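You operate a simulated robot arm through the tools that you are given. There is no shell and no other tool.

Carry out the task below with a simulated robot arm. There is one attempt and no reset: what you move stays moved.

## Task
Scrub the scum patch off the empty tank's floor.
Fine: outlet switch off, tank plug out first, stood at the bench edge before its outlet; yellow stem pad, wetted at the felt dish; pad back; lid on. Set down upright: yellow stem pad. What is to be rubbed or washed off counts as gone when no trace of it is left.

The check looks at the end state, three seconds after you hand in, the way a careful person would. Anything else that was tipped, shoved, dropped, spilled or broken makes it a failure. Lids that push on must go on centred and level and be pressed home; caps that screw on are set level and turned clockwise until they are tight.

## Robot
A 7-joint arm with a two-finger parallel gripper, fixed in place. Base frame: the origin is at the foot of the arm, x ahead of it, y to its left, z up; the work surface is at about z = 0.9. Units: m, degrees, N and s.
Its first joint turns from -149.0 to 149.0 degrees. Payload 3.43 kg.
The tool frame sits at the grasp point between the pads (the TCP): z along the fingers, y along the line on which they close. The tips reach 0.03 m beyond it. Largest opening 0.094 m; finger width 0.028, thickness 0.01; the body of the gripper, 0.05 by 0.096 m, starts 0.055 m behind the TCP.
Orientation is told as [roll, pitch, yaw] about the base's x, y, z axes, in that order, counted from this pose: with the fingers straight down and closing along the base's y, the tool's x points along the base's -x, its y along +y and its z along -z.

## Interface
- The arm moves only by the tool send_rows. Its argument "steps" is one flat list of numbers, 7 for each row, row after row: the shift along the tool's x, y, z in units of 40 mm (1.0 is 40 mm), then the turn, a rotation vector about the tool's x, y, z in units of 5 degrees (1.0 is 5 degrees), then the gripper command, from -1 (shut) to 1 (fully open), values between in proportion. In form: [dx, dy, dz, ax, ay, az, grip, dx, dy, dz, ax, ay, az, grip, ...]. A call has 1 to 20 rows; each row shifts and turns the commanded pose from where the row before left it, along the tool's axes as they then stand. A call with a number of a shift or a turn outside -1 to 1 is refused whole. A row lasts 0.2 s, in which the tool goes at most 0.05 m and 8.6 degrees; a call with a longer step from one row to the next is refused whole, and so is a gripper value outside its range. A pose out of reach is approached as far as the arm can. The call stops where the force on the tool passes 90 N (or 10 N more than at its start, if that is more) or the arm is blocked; 0.2 s more then pass. The fingers move at their own pace (about 0.045 m/s each) and stop on an object; they squeeze with about 32 N. The grip force told is the motor's: it shows also when the fingers shut on nothing. Time passes only in rows, and 0.2 s behind the last, so rows that do not move let the fingers close. The reply holds the time, the measured pose of the TCP, the force on the tool along the base axes, the opening and the grip force, in the units named above and with some noise, with the torque about the TCP (base axes, N m) and any sound that the robot's microphone picked up, and new pictures: "pictures" is both (left out), scene, wrist or none.
- Cameras (640 x 400 px; columns grow to the right, rows downward): "scene" is fixed at [0.4002, -0.5061, 1.5702]; the picture's right is [0.96, -0.28, 0.00], its down [-0.18, -0.63, -0.75] and it looks along [0.21, 0.72, -0.66] (base axes); focal length 214 px, centre (320, 200). "wrist" rides on the gripper at [0.076, 0.014, -0.102] in the tool frame; the picture's right is [-0.18, 0.98, 0.00], its down [-0.75, -0.14, -0.64] and it looks along [-0.63, -0.12, 0.77] (tool axes); focal length 243 px, centre (320, 200). There is no depth. A picture from a camera that has moved, and an enlarged one, comes with that camera's place and axes in the base frame and with its lens. The place of the scene camera against the robot may be out by one fixed shift of up to 0.012 m in any direction.
- enlarge(camera, box): a new picture of the part [left, top, right, bottom] of that camera's present view, enlarged. The clock stands still meanwhile.
- hand_in(): hands the job in; it is judged then, once.

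Places have to be worked out from the pictures, the camera data and where the tool is seen. Open the gripper and draw the arm clear of the work before you hand the job in, unless the task says otherwise.

The tools are called after "Emit:" as a command line: name --argument value ..., lists and objects as JSON in quotes. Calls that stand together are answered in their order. send_rows: Moves the arm, as the interface text tells. Its arguments: {"type":"object","properties":{"steps":{"type":"array","items":{"type":"number"}},"pictures":{"type":"string","enum":["both","scene","wrist","none"]}},"required":["steps"]} The other tools are called the same way: enlarge (camera, box) takes an enlarged picture of a part of a camera's view; hand_in () hands the job in.

At the start:

```text
clock: 0.0
tcp_pos: [0.5778, 0.8022, 1.2507]
ee_rot: [0.0, 0.1, 0.0]
force: [0.3, -0.7, -1.1]
wrist_torque: [-0.01, 0.0, 0.02]
gripper_width: 0.0941
finger_force: 0.1
```

scene: 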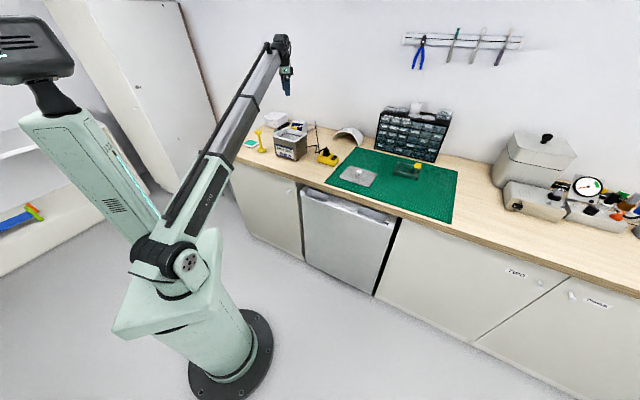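
wrist: 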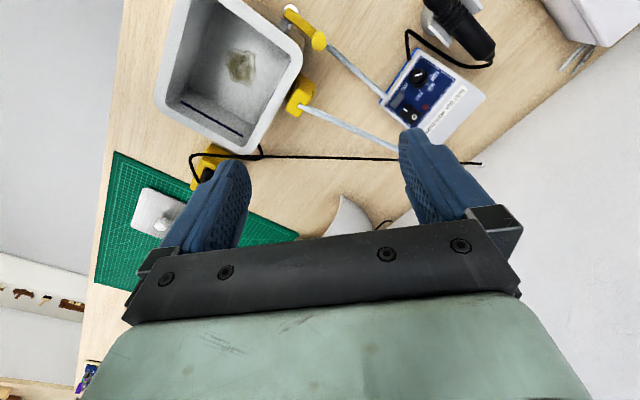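

I'll look closer at both views before moving anything: the wrist camera shows a tank with a scum patch, and yellow items near it.

Emit:
enlarge --camera "scene" --box '[220, 90, 380, 190]'

Emit:
enlarge --camera "wrist" --box '[140, 0, 340, 125]'

Emit:
enlarge --camera "wrist" --box '[80, 120, 320, 270]'

Emit:
enlarge --camera "scene" --box '[320, 90, 480, 190]'

Emit:
enlarge --camera "wrist" --box '[360, 0, 520, 150]'

```text
4.00 times, centred on (300, 140) of scene
camera zoom: at [0.4002, -0.5061, 1.5702], right [0.96, -0.28, 0.0], down [-0.18, -0.63, -0.75], along [0.21, 0.72, -0.66], focal length 858 px, centre (400, 440)
```

zoom: 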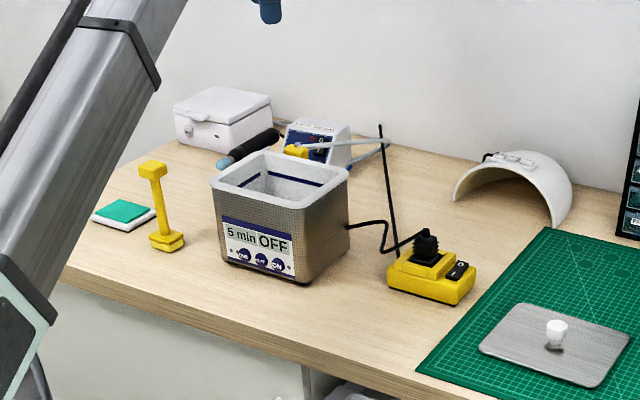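

```text
3.20 times, centred on (240, 62) of wrist
camera zoom: at [0.5006, 0.8159, 1.3528], right [0.18, 0.98, 0.0], down [0.75, -0.14, 0.64], along [0.63, -0.12, -0.77], focal length 776 px, centre (576, 640)
```

zoom: 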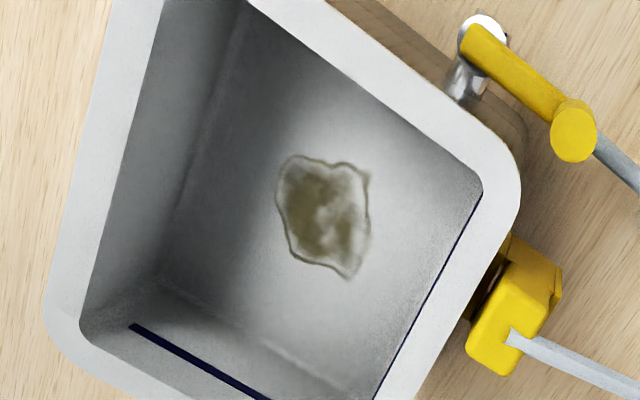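

```text
2.67 times, centred on (200, 195) of wrist
camera zoom: at [0.5006, 0.8159, 1.3528], right [0.18, 0.98, 0.0], down [0.75, -0.14, 0.64], along [0.63, -0.12, -0.77], focal length 647 px, centre (640, 213)
```

zoom: 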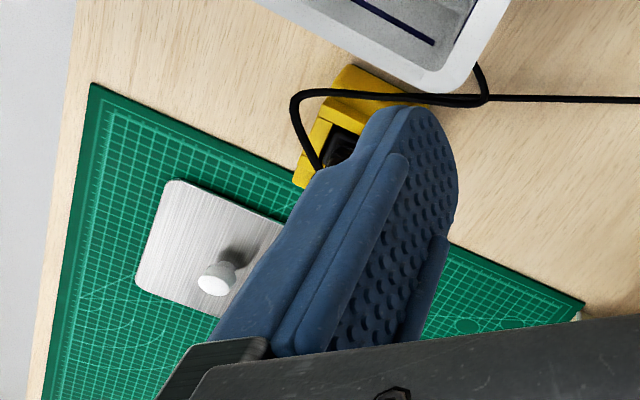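

```text
4.00 times, centred on (400, 140) of scene
camera zoom: at [0.4002, -0.5061, 1.5702], right [0.96, -0.28, 0.0], down [-0.18, -0.63, -0.75], along [0.21, 0.72, -0.66], focal length 858 px, centre (0, 440)
```

zoom: 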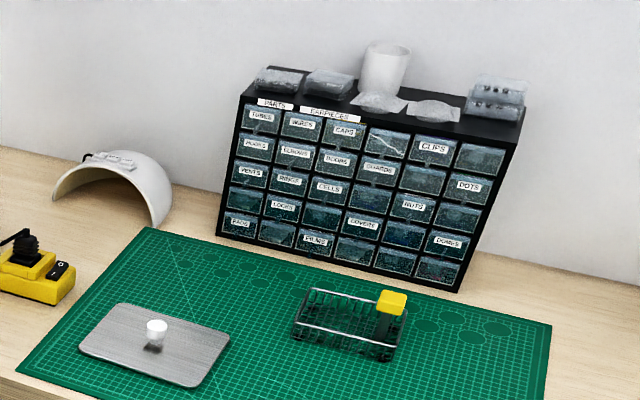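

```text
2.67 times, centred on (440, 75) of wrist
camera zoom: at [0.5006, 0.8159, 1.3528], right [0.18, 0.98, 0.0], down [0.75, -0.14, 0.64], along [0.63, -0.12, -0.77], focal length 647 px, centre (0, 533)
```

zoom: 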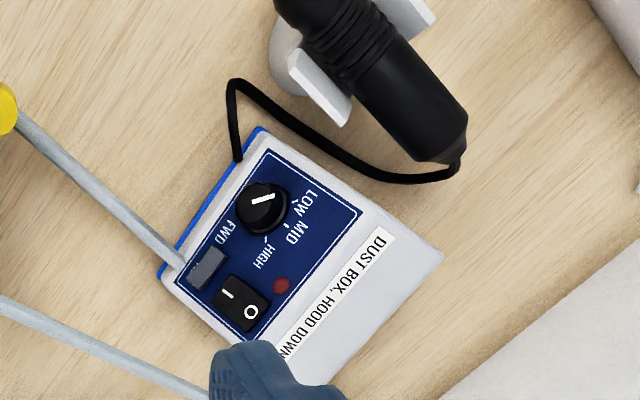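

The outlet (yellow box with black plug and rocker) is around (0.75, 0.53), tank around (0.56, 0.69), stem pad near (0.38, 0.79), felt dish near (0.33, 0.87), lid near (0.86, 0.34). I'll slide the arm back toward the base at this height to get a better wrist view of the tank and pad area.

Emit:
send_rows --steps '[0.893, -0.143, 0, 0, 0, 0, 1, 0.893, -0.143, 0, 0, 0, 0, 1, 0.893, -0.143, 0, 0, 0, 0, 1, 0.893, -0.143, 0, 0, 0, 0, 1, 0.893, -0.143, 0, 0, 0, 0, 1, 0.893, -0.143, 0, 0, 0, 0, 1, 0.893, -0.143, 0, 0, 0, 0, 1]'

```text
clock: 1.6
tcp_pos: [0.3358, 0.7794, 1.202]
ee_rot: [0.7, -0.3, 0.1]
force: [-0.3, 0.4, -0.3]
wrist_torque: [0.01, 0.0, 0.03]
gripper_width: 0.0939
finger_force: 0.2
out of reach, approached as far as the arm can: row 2, 3, 4, 5, 6, 7
camera wrist: at [0.2599, 0.7924, 1.3042], right [0.18, 0.98, 0.01], down [0.75, -0.15, 0.64], along [0.63, -0.11, -0.77], focal length 243 px, centre (320, 200)
```

scene: 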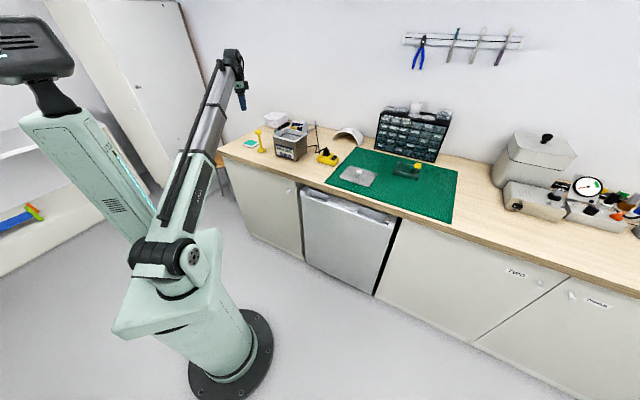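
wrist: 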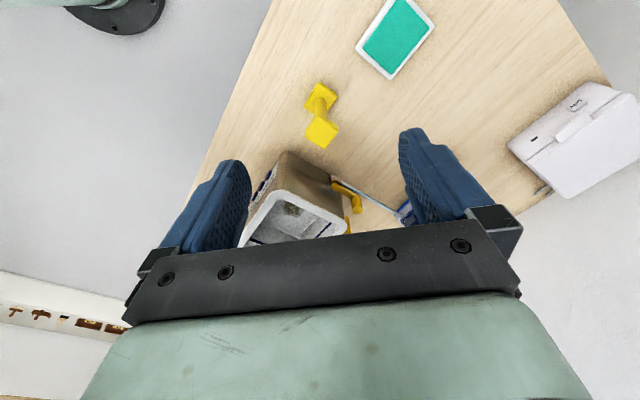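

The arm got to about (0.336, 0.779, 1.20). Now zooming into the wrist view around the pad, dish and tank.

Emit:
enlarge --camera "wrist" --box '[240, 70, 420, 250]'

Emit:
enlarge --camera "wrist" --box '[280, 0, 460, 150]'

Emit:
enlarge --camera "scene" --box '[225, 110, 305, 170]'

Emit:
enlarge --camera "scene" --box '[300, 130, 360, 180]'

Emit:
enlarge --camera "scene" --box '[380, 150, 440, 190]'

```text
2.22 times, centred on (330, 160) of wrist
camera zoom: at [0.2599, 0.7924, 1.3042], right [0.18, 0.98, 0.01], down [0.75, -0.15, 0.64], along [0.63, -0.11, -0.77], focal length 539 px, centre (298, 289)
```

zoom: 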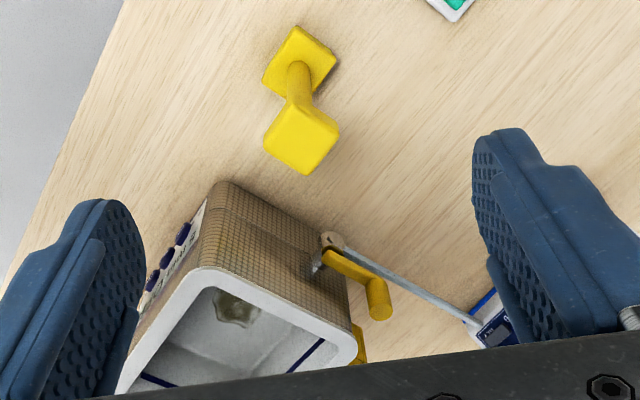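

```text
2.67 times, centred on (370, 75) of wrist
camera zoom: at [0.2599, 0.7924, 1.3042], right [0.18, 0.98, 0.01], down [0.75, -0.15, 0.64], along [0.63, -0.11, -0.77], focal length 647 px, centre (187, 533)
```

zoom: 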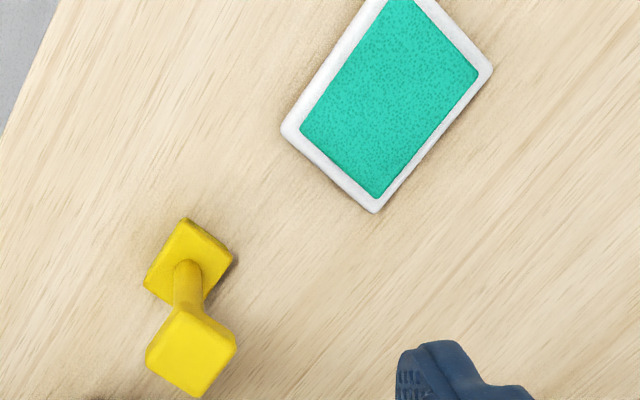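

```text
6.67 times, centred on (265, 140) of scene
camera zoom: at [0.4002, -0.5061, 1.5702], right [0.96, -0.28, 0.0], down [-0.18, -0.63, -0.75], along [0.21, 0.72, -0.66], focal length 1430 px, centre (687, 600)
```

zoom: 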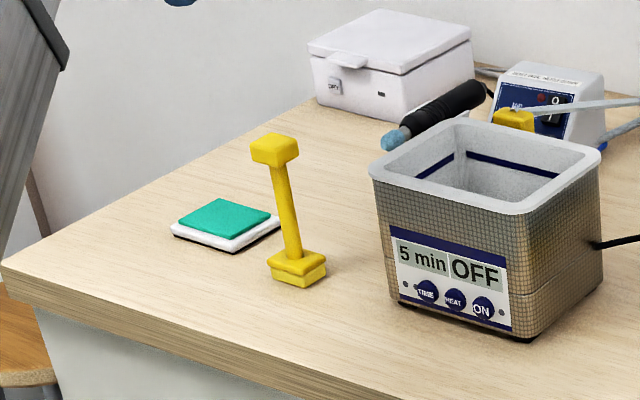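

```text
8.00 times, centred on (330, 155) of scene
camera zoom: at [0.4002, -0.5061, 1.5702], right [0.96, -0.28, 0.0], down [-0.18, -0.63, -0.75], along [0.21, 0.72, -0.66], focal length 1716 px, centre (240, 560)
```

zoom: 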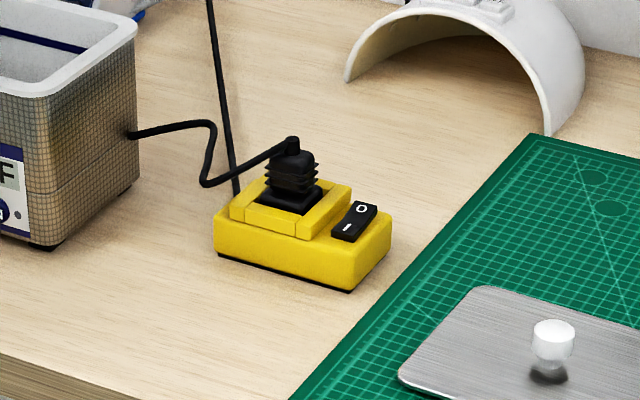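

```text
10.00 times, centred on (410, 170) of scene
camera zoom: at [0.4002, -0.5061, 1.5702], right [0.96, -0.28, 0.0], down [-0.18, -0.63, -0.75], along [0.21, 0.72, -0.66], focal length 2145 px, centre (-580, 500)
```

zoom: 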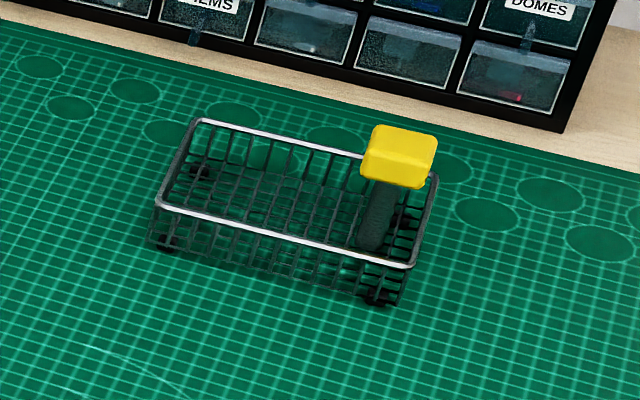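

The left standing all-yellow piece is the yellow stem pad (the one in the basket has a dark stem). I'll lower above it to measure the pad's position and orientation, and see how commanded pose behaves.

Emit:
send_rows --steps '[-0.3, 0, 0.8, 0, 0, 0, 1, -0.3, 0, 0.8, 0, 0, 0, 1, -0.3, 0, 0.8, 0, 0, 0, 1]'

```text
clock: 2.4
tcp_pos: [0.3717, 0.7813, 1.1079]
ee_rot: [-0.1, 0.0, 0.1]
force: [-0.7, 1.3, 0.7]
wrist_torque: [-0.01, -0.03, 0.0]
gripper_width: 0.094
finger_force: 0.0
camera wrist: at [0.2957, 0.7956, 1.2107], right [0.18, 0.98, 0.0], down [0.75, -0.14, 0.64], along [0.63, -0.12, -0.77], focal length 243 px, centre (320, 200)
```

scene: 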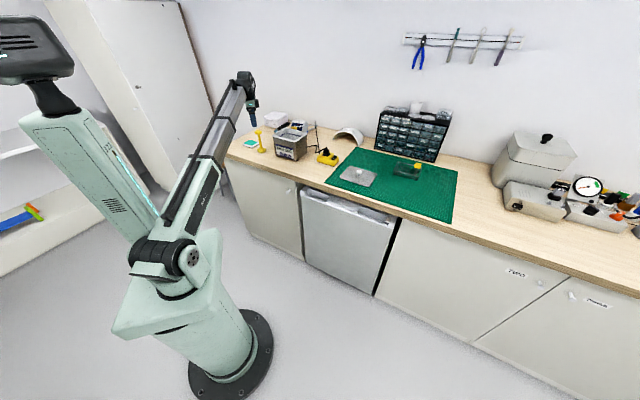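
wrist: 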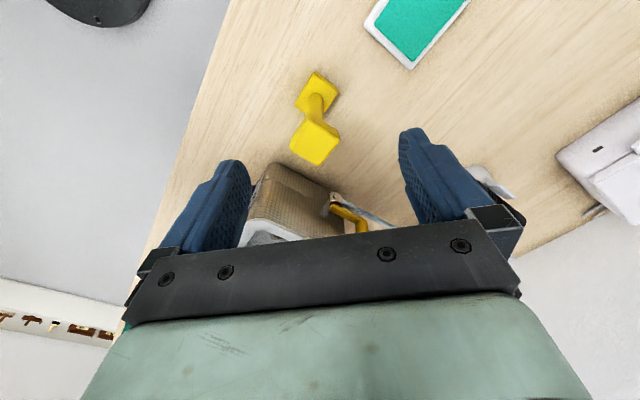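

Commanded moves track exactly from the measured pose. Zooming on the pad and dish for measurement.

Emit:
enlarge --camera "wrist" --box '[270, 60, 370, 180]'

Emit:
enlarge --camera "wrist" --box '[340, 0, 500, 80]'

```text
3.33 times, centred on (320, 120) of wrist
camera zoom: at [0.2957, 0.7956, 1.2107], right [0.18, 0.98, 0.0], down [0.75, -0.14, 0.64], along [0.63, -0.12, -0.77], focal length 809 px, centre (320, 467)
```

zoom: 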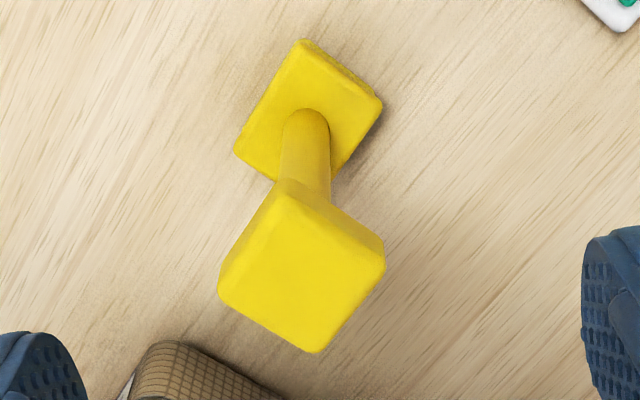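

```text
4.00 times, centred on (420, 40) of wrist
camera zoom: at [0.2957, 0.7956, 1.2107], right [0.18, 0.98, 0.0], down [0.75, -0.14, 0.64], along [0.63, -0.12, -0.77], focal length 970 px, centre (-80, 840)
```

zoom: 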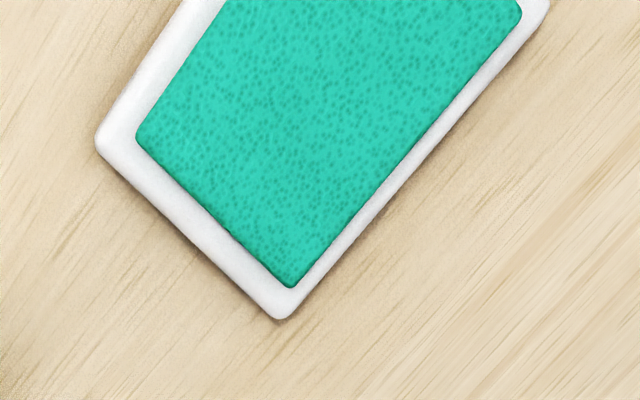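

Pad: base centre ≈ (0.384, 0.775), 32×44 mm, rotated 45°, ~0.13 m tall with a 30 mm square top block; dish centre ≈ (0.322, 0.888). Next I'll hover over the tank to measure it.

Emit:
send_rows --steps '[-0.783, -0.375, -0.375, 0, 0, 0, 1, -0.783, -0.375, -0.375, 0, 0, 0, 1, -0.783, -0.375, -0.375, 0, 0, 0, 1, -0.783, -0.375, -0.375, 0, 0, 0, 1, -0.783, -0.375, -0.375, 0, 0, 0, 1, -0.783, -0.375, -0.375, 0, 0, 0, 1]' --pictures "wrist"

Emit:
enlarge --camera "wrist" --box '[220, 0, 420, 180]'

```text
clock: 3.8
tcp_pos: [0.5616, 0.6924, 1.1988]
ee_rot: [0.0, 0.1, 0.1]
force: [-0.4, 0.9, -0.3]
wrist_torque: [0.03, -0.01, 0.0]
gripper_width: 0.094
finger_force: 0.1
camera wrist: at [0.4864, 0.7066, 1.3013], right [0.18, 0.98, 0.0], down [0.75, -0.14, 0.64], along [0.63, -0.12, -0.77], focal length 243 px, centre (320, 200)
```

wrist: 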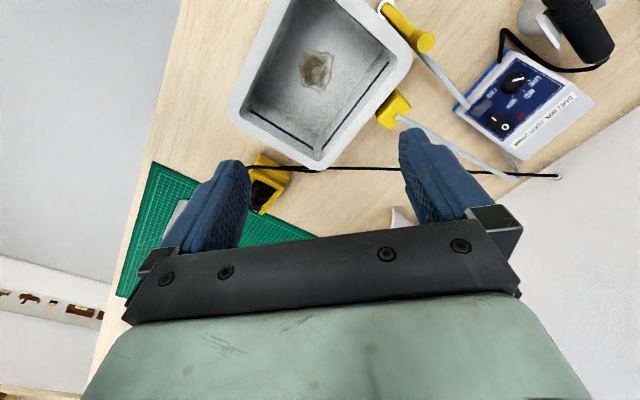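

```text
2.22 times, centred on (320, 90) of wrist
camera zoom: at [0.4864, 0.7066, 1.3013], right [0.18, 0.98, 0.0], down [0.75, -0.14, 0.64], along [0.63, -0.12, -0.77], focal length 539 px, centre (320, 444)
```

zoom: 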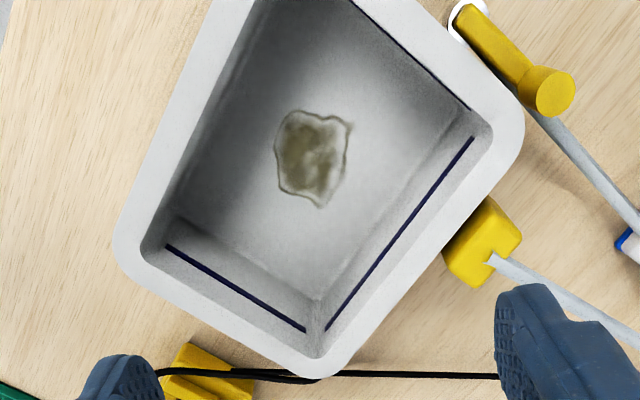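

Tank: rim z ≈ 1.035, centre ≈ (0.555, 0.687), long axis at 135°, interior ≈ 107×137 mm, floor/patch at (0.557, 0.689, 0.957). Now moving over the outlet for a close look at plug and switch.

Emit:
send_rows --steps '[-0.77, -0.67, 0.2, 0, 0, 0, 1, -0.77, -0.67, 0.2, 0, 0, 0, 1, -0.77, -0.67, 0.2, 0, 0, 0, 1, -0.77, -0.67, 0.2, 0, 0, 0, 1, -0.77, -0.67, 0.2, 0, 0, 0, 1, -0.77, -0.67, 0.2, 0, 0, 0, 1]'

Emit:
enlarge --camera "wrist" --box '[220, 0, 420, 180]'

```text
clock: 5.2
tcp_pos: [0.7461, 0.5331, 1.149]
ee_rot: [-0.1, 0.0, 0.2]
force: [-0.3, 0.9, -0.1]
wrist_torque: [-0.02, -0.01, -0.02]
gripper_width: 0.0942
finger_force: 0.1
camera wrist: at [0.6699, 0.5465, 1.2521], right [0.18, 0.98, 0.0], down [0.75, -0.14, 0.64], along [0.63, -0.12, -0.77], focal length 243 px, centre (320, 200)
```

scene: 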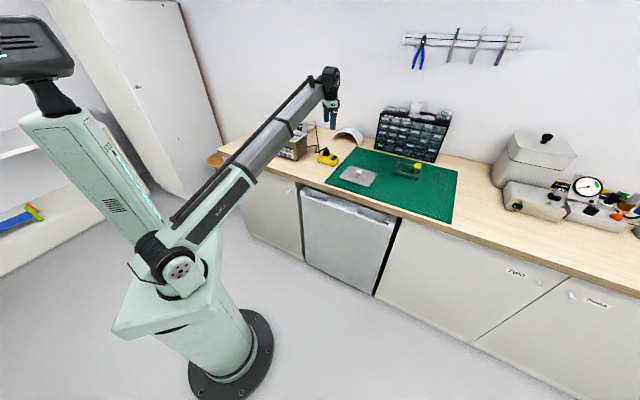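
wrist: 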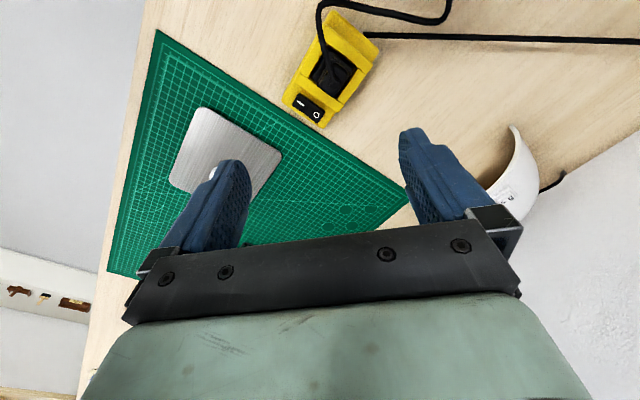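

```text
2.22 times, centred on (320, 90) of wrist
camera zoom: at [0.6699, 0.5465, 1.2521], right [0.18, 0.98, 0.0], down [0.75, -0.14, 0.64], along [0.63, -0.12, -0.77], focal length 539 px, centre (320, 444)
```

zoom: 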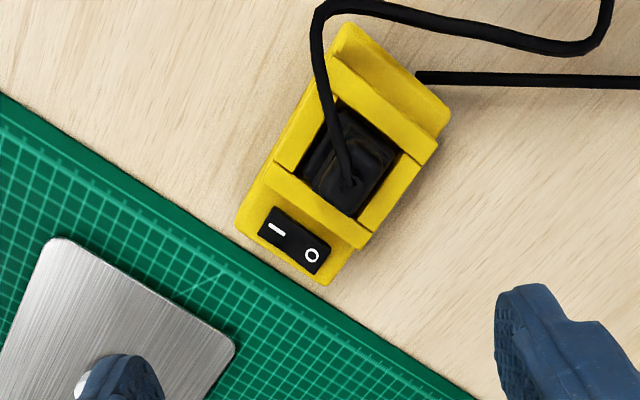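

The outlet long axis and bench edge are turned 45° to the base frame; switch ≈ (0.776, 0.512), plug ≈ (0.734, 0.547). I'll turn the tool yaw +45° so it lines up with the bench and look again.

Emit:
send_rows --steps '[0, 0, 0, 0, 0, -1, 1, 0, 0, 0, 0, 0, -1, 1, 0, 0, 0, 0, 0, -1, 1, 0, 0, 0, 0, 0, -1, 1, 0, 0, 0, 0, 0, -1, 1, 0, 0, 0, 0, 0, -1, 1, 0, 0, 0, 0, 0, -1, 1, 0, 0, 0, 0, 0, -1, 1, 0, 0, 0, 0, 0, -1, 1]' --pictures "wrist"

```text
clock: 7.2
tcp_pos: [0.7459, 0.532, 1.1485]
ee_rot: [-0.1, 0.0, 45.3]
force: [0.3, 0.7, -0.6]
wrist_torque: [-0.01, -0.02, 0.02]
gripper_width: 0.0939
finger_force: 0.1
camera wrist: at [0.6819, 0.4878, 1.2517], right [-0.57, 0.82, 0.0], down [0.63, 0.43, 0.64], along [0.53, 0.36, -0.77], focal length 243 px, centre (320, 200)
```

wrist: 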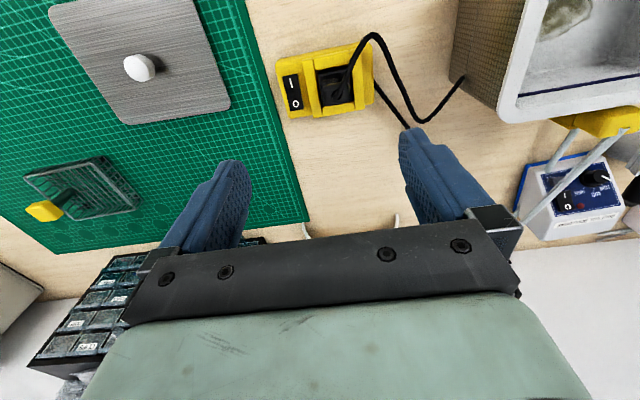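

Now aligned: tool x is toward the bench edge, tool y leftward along the bench. Enlarging the outlet, lid and cord.

Emit:
enlarge --camera "wrist" --box '[260, 20, 420, 140]'

Emit:
enlarge --camera "wrist" --box '[40, 0, 260, 140]'

```text
3.33 times, centred on (340, 80) of wrist
camera zoom: at [0.6819, 0.4878, 1.2517], right [-0.57, 0.82, 0.0], down [0.63, 0.43, 0.64], along [0.53, 0.36, -0.77], focal length 809 px, centre (253, 600)
```

zoom: 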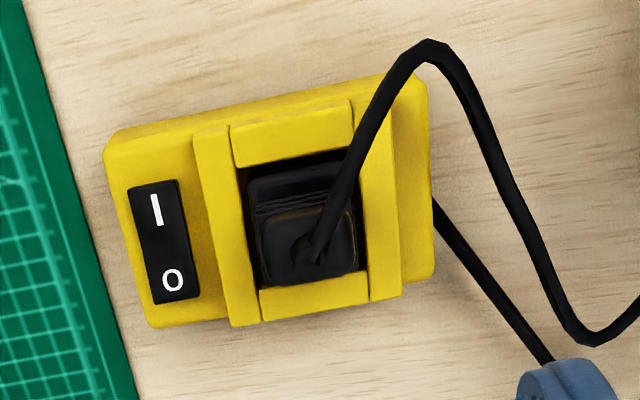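

```text
2.86 times, centred on (150, 70) of wrist
camera zoom: at [0.6819, 0.4878, 1.2517], right [-0.57, 0.82, 0.0], down [0.63, 0.43, 0.64], along [0.53, 0.36, -0.77], focal length 693 px, centre (806, 571)
```

zoom: 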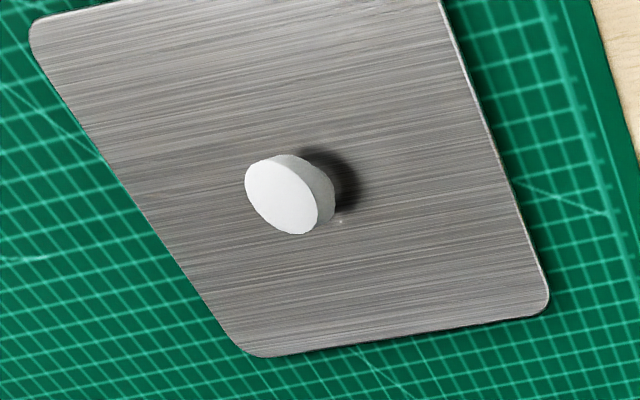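

Switch: "I" end at bench-depth n≈0.900, "O" end at n≈0.926, w≈-0.187. I'll descend a bit for a close view of the rocker state and the plug body.

Emit:
send_rows --steps '[0, 0, 0.75, 0, 0, 0, 1, 0, 0, 0.75, 0, 0, 0, 1, 0, 0, 0.75, 0, 0, 0, 1]' --pictures "wrist"

Emit:
enlarge --camera "wrist" --box '[240, 40, 400, 160]'

Emit:
enlarge --camera "scene" --box '[310, 140, 350, 170]'

```text
clock: 8.0
tcp_pos: [0.7443, 0.5308, 1.0571]
ee_rot: [0.0, 0.0, 45.1]
force: [-0.6, 0.4, -0.2]
wrist_torque: [0.0, 0.01, 0.04]
gripper_width: 0.0942
finger_force: 0.1
camera wrist: at [0.6801, 0.4871, 1.1615], right [-0.57, 0.82, 0.0], down [0.63, 0.43, 0.64], along [0.53, 0.36, -0.77], focal length 243 px, centre (320, 200)
```

wrist: 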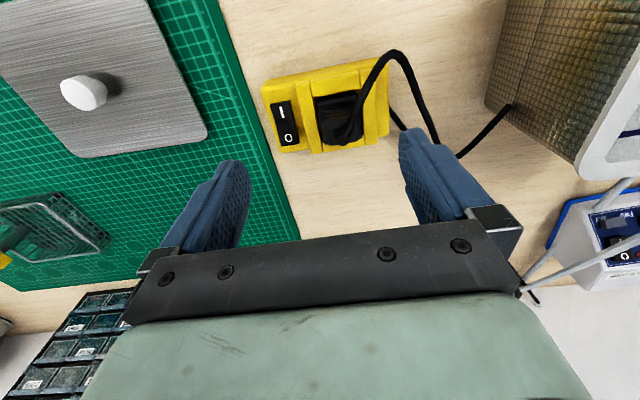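

```text
3.33 times, centred on (320, 100) of wrist
camera zoom: at [0.6801, 0.4871, 1.1615], right [-0.57, 0.82, 0.0], down [0.63, 0.43, 0.64], along [0.53, 0.36, -0.77], focal length 809 px, centre (320, 533)
```

zoom: 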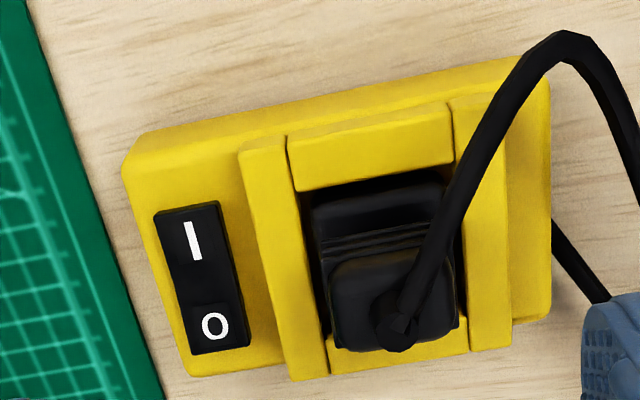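

```text
13.33 times, centred on (330, 155) of scene
camera zoom: at [0.4002, -0.5061, 1.5702], right [0.96, -0.28, 0.0], down [-0.18, -0.63, -0.75], along [0.21, 0.72, -0.66], focal length 2860 px, centre (187, 800)
```

zoom: 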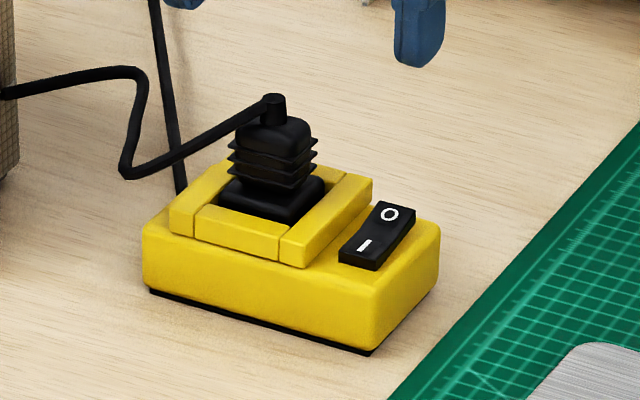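

The "I" end is pressed in (outlet on); the "O" end is raised. I'll shut the fingers and position above the O end at n≈0.930, w≈-0.189.

Emit:
send_rows --steps '[-0.36, -0.48, 0, 0, 0, 0, -1, -0.36, -0.48, 0, 0, 0, 0, -1, 0, 0, 0.4, 0, 0, 0, -1, 0, 0, 0.4, 0, 0, 0, -1, 0, 0, 0.4, 0, 0, 0, -1, 0, 0, 0, 0, 0, 0, -1, 0, 0, 0, 0, 0, 0, -1]'

Emit:
enlarge --camera "wrist" --box '[240, 80, 420, 215]'

Emit:
enlarge --camera "scene" --box '[310, 130, 360, 170]'

```text
clock: 9.6
tcp_pos: [0.7947, 0.5248, 1.0097]
ee_rot: [0.1, 0.0, 45.1]
force: [-1.2, -0.1, -0.3]
wrist_torque: [-0.01, 0.0, 0.02]
gripper_width: 0.0
finger_force: 32.2
camera wrist: at [0.7306, 0.481, 1.1135], right [-0.57, 0.82, 0.0], down [0.63, 0.43, 0.64], along [0.53, 0.36, -0.77], focal length 243 px, centre (320, 200)
```

scene: 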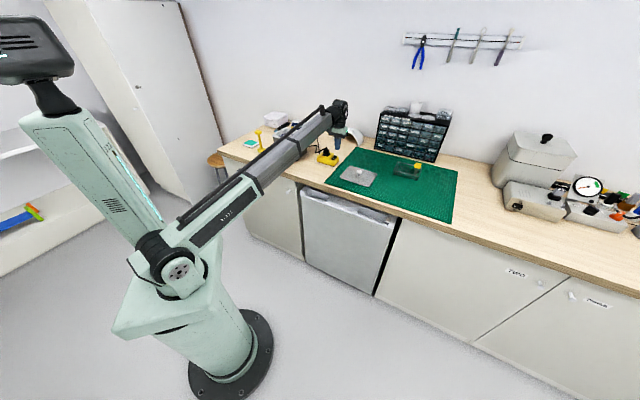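
wrist: 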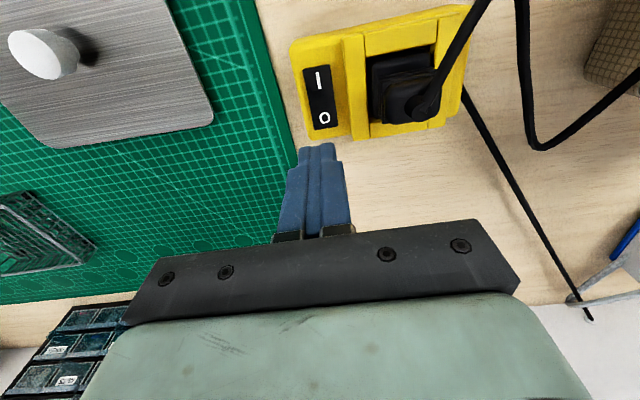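

```text
2.96 times, centred on (330, 148) of wrist
camera zoom: at [0.7306, 0.481, 1.1135], right [-0.57, 0.82, 0.0], down [0.63, 0.43, 0.64], along [0.53, 0.36, -0.77], focal length 719 px, centre (290, 356)
```

zoom: 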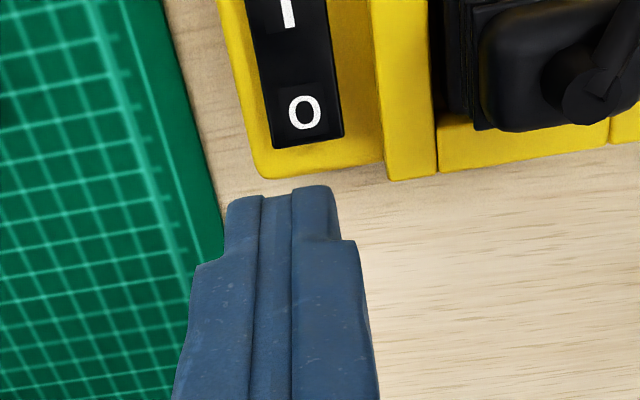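

```text
10.00 times, centred on (335, 150) of scene
camera zoom: at [0.4002, -0.5061, 1.5702], right [0.96, -0.28, 0.0], down [-0.18, -0.63, -0.75], along [0.21, 0.72, -0.66], focal length 2145 px, centre (170, 700)
```

zoom: 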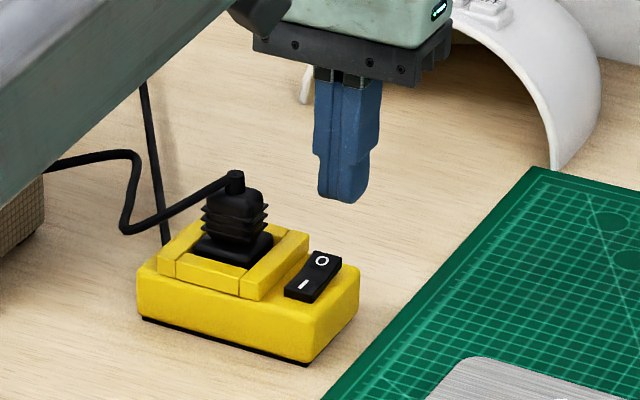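

Tips are at z≈0.98, just beyond the rocker's far end; O mark sits at n≈0.924, w≈-0.185. I'll shift 6 mm back and lower to just above the rocker.

Emit:
send_rows --steps '[0.15, 0.12, 0.3, 0, 0, 0, -1, 0, 0, 0.4, 0, 0, 0, -1, 0, 0, 0, 0, 0, 0, -1]' --pictures "wrist"

Emit:
enlarge --camera "scene" --box '[310, 130, 360, 170]'

```text
clock: 10.4
tcp_pos: [0.7881, 0.5249, 0.9812]
ee_rot: [0.1, 0.0, 44.9]
force: [0.4, -0.5, 0.3]
wrist_torque: [-0.01, 0.02, -0.01]
gripper_width: 0.0001
finger_force: 31.9
camera wrist: at [0.7235, 0.4815, 1.0848], right [-0.57, 0.82, 0.0], down [0.63, 0.43, 0.64], along [0.53, 0.36, -0.77], focal length 243 px, centre (320, 200)
```

wrist: 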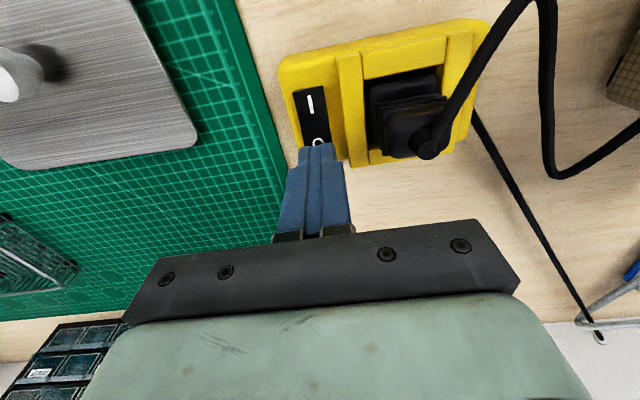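

```text
10.00 times, centred on (335, 150) of scene
camera zoom: at [0.4002, -0.5061, 1.5702], right [0.96, -0.28, 0.0], down [-0.18, -0.63, -0.75], along [0.21, 0.72, -0.66], focal length 2145 px, centre (170, 700)
```

zoom: 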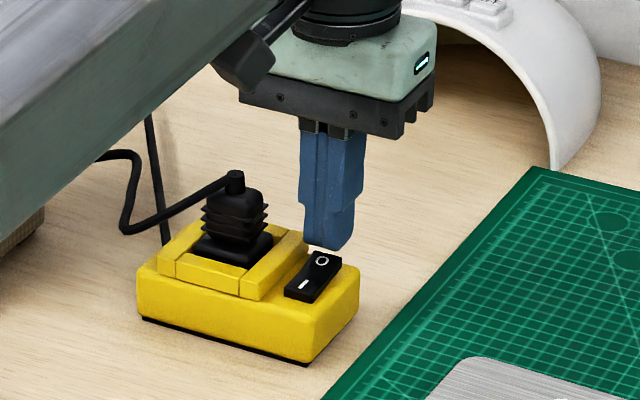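

Tips at z≈0.951 are right over the O end. Pressing down in 2 mm steps.

Emit:
send_rows --steps '[0, 0, 0.05, 0, 0, 0, -1, 0, 0, 0.05, 0, 0, 0, -1, 0, 0, 0.05, 0, 0, 0, -1, 0, 0, 0.05, 0, 0, 0, -1, 0, 0, 0.05, 0, 0, 0, -1]' --pictures "wrist"

```text
clock: 11.6
tcp_pos: [0.7854, 0.524, 0.9736]
ee_rot: [0.0, 0.0, 45.0]
force: [0.9, -0.6, 0.7]
wrist_torque: [-0.03, 0.0, 0.03]
gripper_width: 0.0001
finger_force: 32.2
camera wrist: at [0.7218, 0.4809, 1.0762], right [-0.57, 0.82, 0.0], down [0.63, 0.43, 0.64], along [0.53, 0.36, -0.77], focal length 243 px, centre (320, 200)
```

wrist: 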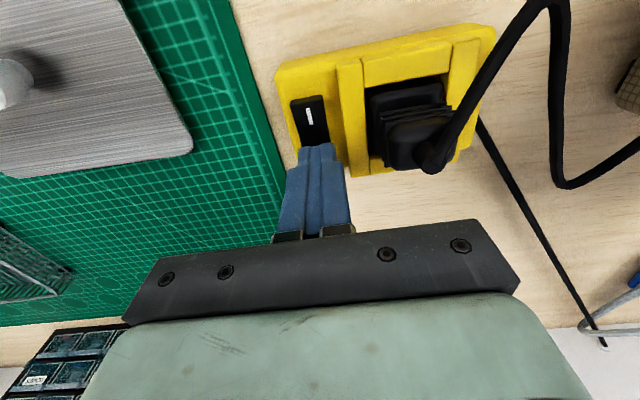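

No contact force yet at tip z≈0.944. Continuing down in small steps.

Emit:
send_rows --steps '[0, 0, 0.05, 0, 0, 0, -1, 0, 0, 0.05, 0, 0, 0, -1, 0, 0, 0, 0, 0, 0, -1]' --pictures "wrist"

```text
clock: 12.4
tcp_pos: [0.786, 0.5235, 0.9736]
ee_rot: [-0.1, -0.2, 45.0]
force: [3.5, 3.5, 55.4]
wrist_torque: [-0.42, 0.43, 0.01]
gripper_width: 0.0
finger_force: 31.8
camera wrist: at [0.7212, 0.4805, 1.0756], right [-0.57, 0.82, 0.0], down [0.63, 0.43, 0.65], along [0.53, 0.37, -0.76], focal length 243 px, centre (320, 200)
```

wrist: 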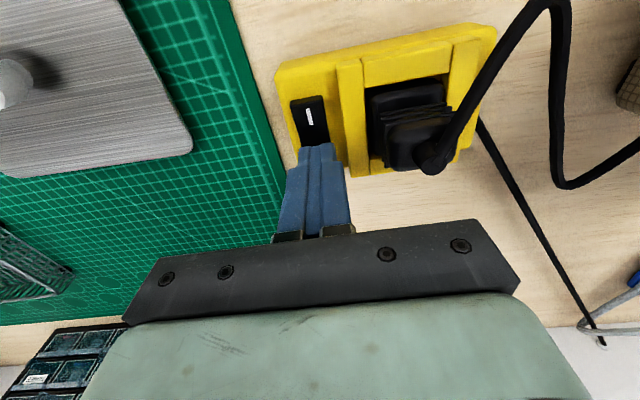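

Contact: 55 N with no further travel. Checking the rocker state in zoomed views.

Emit:
enlarge --camera "scene" --box '[315, 140, 355, 170]'

Emit:
enlarge --camera "wrist" --box '[260, 70, 380, 170]'

```text
13.33 times, centred on (335, 155) of scene
camera zoom: at [0.4002, -0.5061, 1.5702], right [0.96, -0.28, 0.0], down [-0.18, -0.63, -0.75], along [0.21, 0.72, -0.66], focal length 2860 px, centre (120, 800)
```

zoom: 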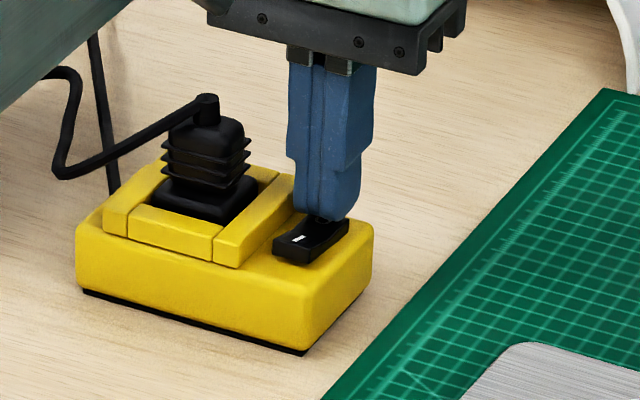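

```text
4.00 times, centred on (320, 120) of wrist
camera zoom: at [0.7212, 0.4805, 1.0756], right [-0.57, 0.82, 0.0], down [0.63, 0.43, 0.65], along [0.53, 0.37, -0.76], focal length 970 px, centre (320, 520)
```

zoom: 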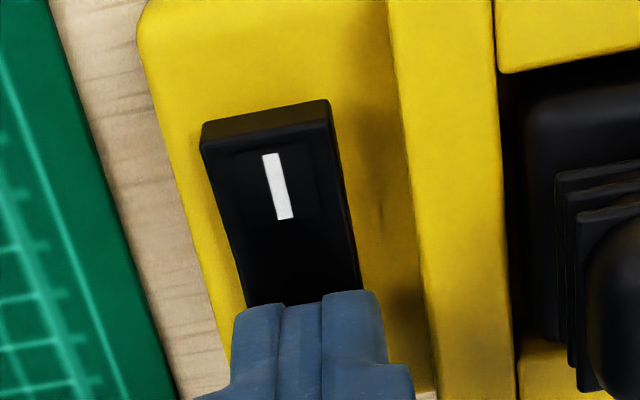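

The "I" end now stands proud, so the rocker has flipped. Raising clear to confirm.

Emit:
send_rows --steps '[0, 0, -0.3, 0, 0, 0, -1, 0, 0, -0.7, 0, 0, 0, -1, 0, 0, -0.9, 0, 0, 0, 1, 0, 0, 0, 0, 0, 0, 1, 0, 0, 0, 0, 0, 0, 1]' --pictures "wrist"

Emit:
enlarge --camera "scene" --box '[310, 140, 350, 170]'

Emit:
enlarge --camera "wrist" --box '[260, 50, 420, 170]'

```text
clock: 13.6
tcp_pos: [0.7849, 0.5239, 1.045]
ee_rot: [0.1, 0.0, 45.0]
force: [-0.3, 0.6, -0.5]
wrist_torque: [0.0, -0.02, -0.01]
gripper_width: 0.0684
finger_force: 0.0
camera wrist: at [0.7211, 0.4812, 1.1466], right [-0.57, 0.82, 0.0], down [0.63, 0.43, 0.64], along [0.53, 0.36, -0.77], focal length 243 px, centre (320, 200)
```

wrist: 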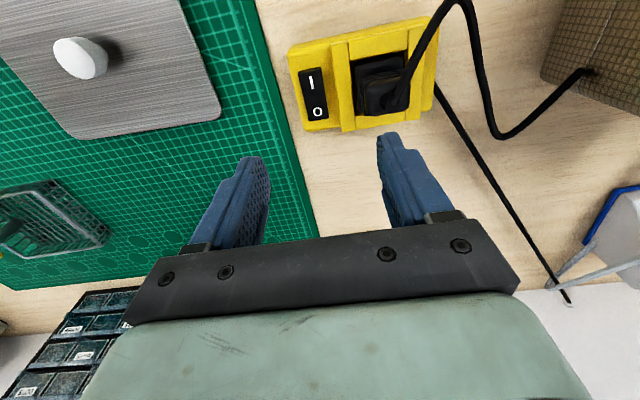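

```text
13.33 times, centred on (330, 155) of scene
camera zoom: at [0.4002, -0.5061, 1.5702], right [0.96, -0.28, 0.0], down [-0.18, -0.63, -0.75], along [0.21, 0.72, -0.66], focal length 2860 px, centre (187, 800)
```

zoom: 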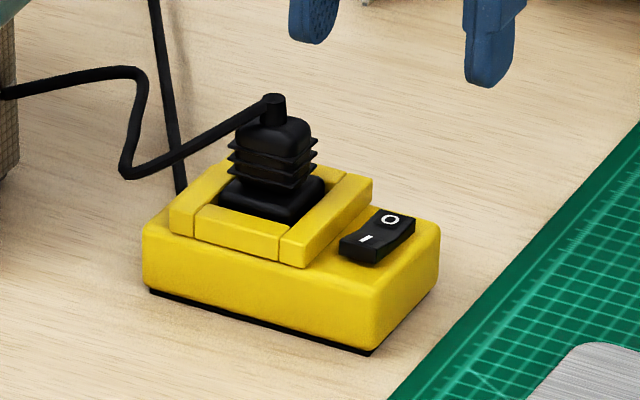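

```text
3.33 times, centred on (340, 110) of wrist
camera zoom: at [0.7211, 0.4812, 1.1466], right [-0.57, 0.82, 0.0], down [0.63, 0.43, 0.64], along [0.53, 0.36, -0.77], focal length 809 px, centre (253, 500)
```

zoom: 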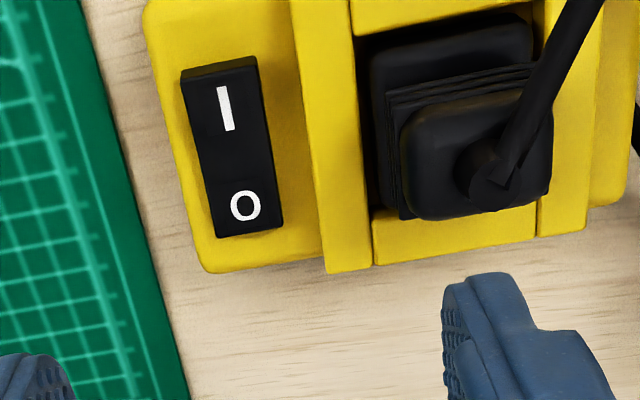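

Switch is off (I end raised). The plug's ribbed body is centred at n≈0.908, w≈-0.135, z≈0.957–0.982; cord leaves toward the bench edge and left. I'll set ~60 mm opening and move over the plug.

Emit:
send_rows --steps '[0.195, 0.62, 0, 0, 0, 0, 0.28, 0.195, 0.62, 0, 0, 0, 0, 0.28, 0, 0, 0, 0, 0, 0, 0.28]'

Emit:
enlarge --camera "scene" --box '[310, 130, 360, 170]'

Emit:
enlarge --camera "wrist" --box '[240, 60, 420, 195]'

```text
clock: 14.4
tcp_pos: [0.7402, 0.5472, 1.0446]
ee_rot: [0.0, 0.0, 45.0]
force: [0.2, -0.6, 0.6]
wrist_torque: [-0.01, -0.02, 0.0]
gripper_width: 0.0601
finger_force: 0.0
camera wrist: at [0.6763, 0.5035, 1.1475], right [-0.57, 0.82, 0.0], down [0.63, 0.43, 0.64], along [0.53, 0.36, -0.77], focal length 243 px, centre (320, 200)
```

scene: 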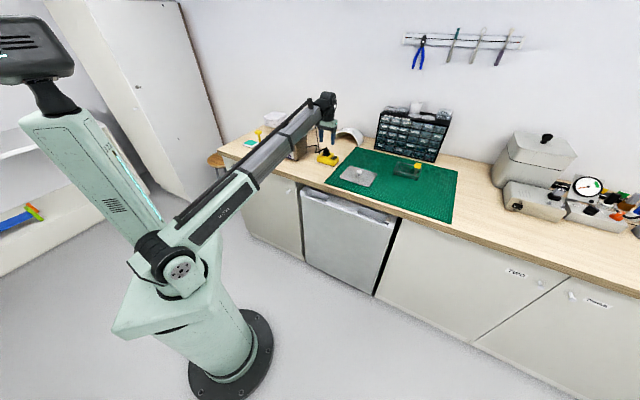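
wrist: 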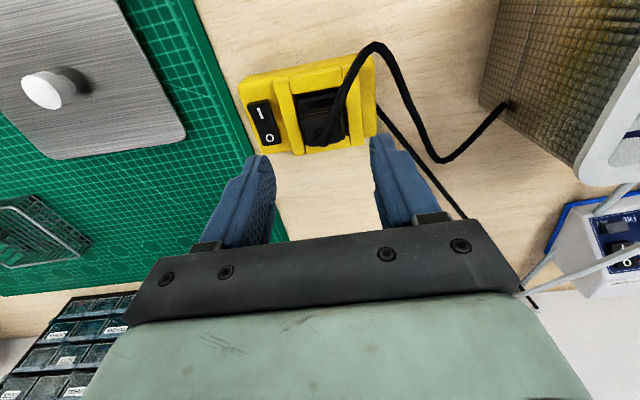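

```text
10.00 times, centred on (335, 150) of scene
camera zoom: at [0.4002, -0.5061, 1.5702], right [0.96, -0.28, 0.0], down [-0.18, -0.63, -0.75], along [0.21, 0.72, -0.66], focal length 2145 px, centre (170, 700)
```

zoom: 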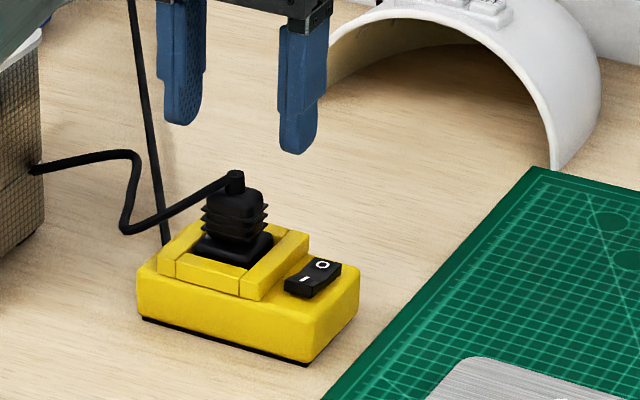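

```text
2.96 times, centred on (330, 128) of wrist
camera zoom: at [0.6763, 0.5035, 1.1475], right [-0.57, 0.82, 0.0], down [0.63, 0.43, 0.64], along [0.53, 0.36, -0.77], focal length 719 px, centre (290, 415)
```

zoom: 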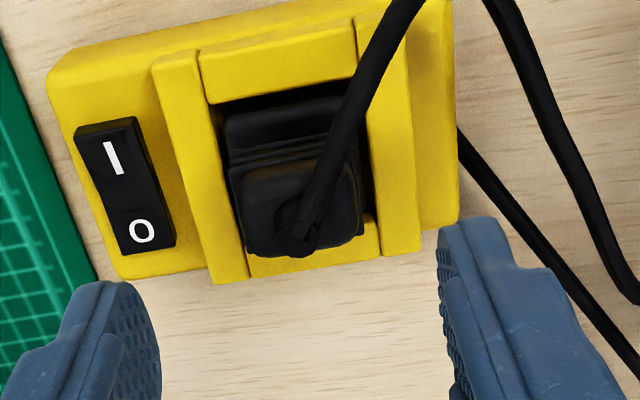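

The plug sits between the fingers (offset ~3 mm). Lowering so tips reach z≈0.956, just above the socket frame.

Emit:
send_rows --steps '[0, 0.07, 0.4, 0, 0, 0, 0.28, 0, 0, 0.4, 0, 0, 0, 0.28, 0, 0, 0.4, 0, 0, 0, 0.28, 0, 0, 0.2, 0, 0, 0, 0.28, 0, 0, 0, 0, 0, 0, 0.28]' --pictures "wrist"

Emit:
enlarge --camera "scene" --box '[310, 130, 360, 170]'

Emit:
enlarge --camera "wrist" --box '[240, 60, 420, 195]'

```text
clock: 15.6
tcp_pos: [0.737, 0.5503, 0.9879]
ee_rot: [0.0, 0.0, 45.1]
force: [-0.7, 0.2, -0.4]
wrist_torque: [-0.02, -0.02, -0.03]
gripper_width: 0.06
finger_force: 0.0
camera wrist: at [0.6728, 0.5056, 1.0909], right [-0.57, 0.82, 0.0], down [0.63, 0.43, 0.64], along [0.53, 0.36, -0.77], focal length 243 px, centre (320, 200)
```

wrist: 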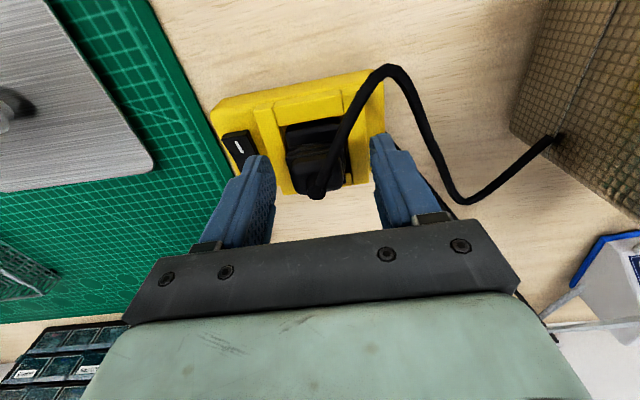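

```text
10.00 times, centred on (335, 150) of scene
camera zoom: at [0.4002, -0.5061, 1.5702], right [0.96, -0.28, 0.0], down [-0.18, -0.63, -0.75], along [0.21, 0.72, -0.66], focal length 2145 px, centre (170, 700)
```

zoom: 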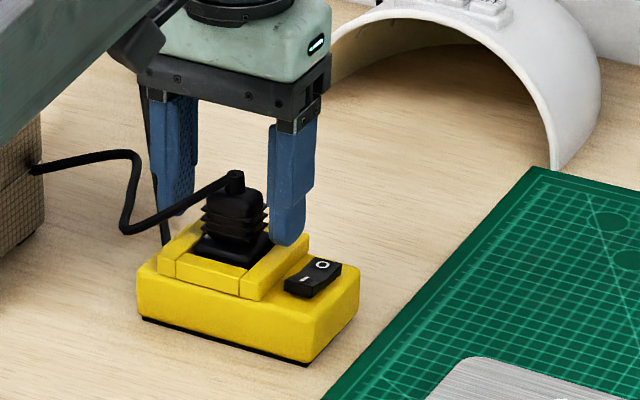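

```text
2.96 times, centred on (330, 128) of wrist
camera zoom: at [0.6728, 0.5056, 1.0909], right [-0.57, 0.82, 0.0], down [0.63, 0.43, 0.64], along [0.53, 0.36, -0.77], focal length 719 px, centre (290, 415)
```

zoom: 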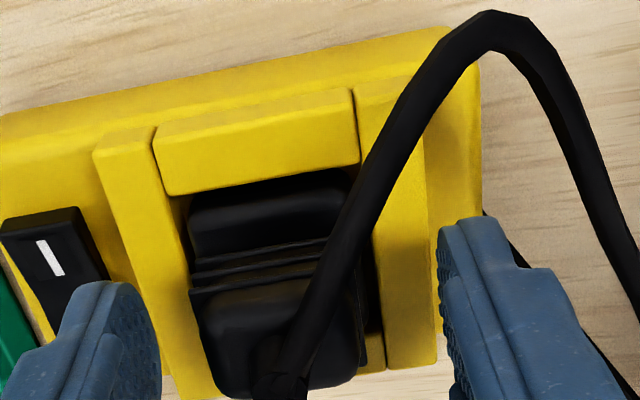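

Tips straddle the ribbed plug body. Closing the gripper on it.

Emit:
send_rows --steps '[0, 0, 0, 0, 0, 0, -1, 0, 0, 0, 0, 0, 0, -1, 0, 0, 0, 0, 0, 0, -1, 0, 0, 0, 0, 0, 0, -1]' --pictures "wrist"

Emit:
enlarge --camera "scene" --box '[310, 130, 360, 170]'

```text
clock: 16.6
tcp_pos: [0.7369, 0.5496, 0.9892]
ee_rot: [-0.1, 0.0, 45.0]
force: [-0.5, -0.1, -0.1]
wrist_torque: [-0.01, -0.01, 0.03]
gripper_width: 0.0289
finger_force: 32.5
heard: snap
camera wrist: at [0.6728, 0.5056, 1.0911], right [-0.57, 0.82, 0.0], down [0.63, 0.43, 0.64], along [0.53, 0.36, -0.77], focal length 243 px, centre (320, 200)
```

wrist: 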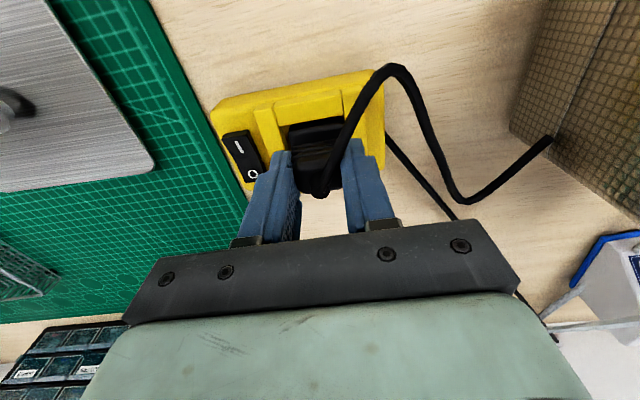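

```text
10.00 times, centred on (335, 150) of scene
camera zoom: at [0.4002, -0.5061, 1.5702], right [0.96, -0.28, 0.0], down [-0.18, -0.63, -0.75], along [0.21, 0.72, -0.66], focal length 2145 px, centre (170, 700)
```

zoom: 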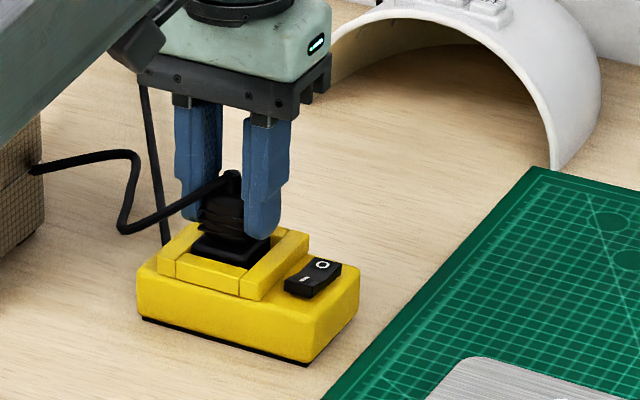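

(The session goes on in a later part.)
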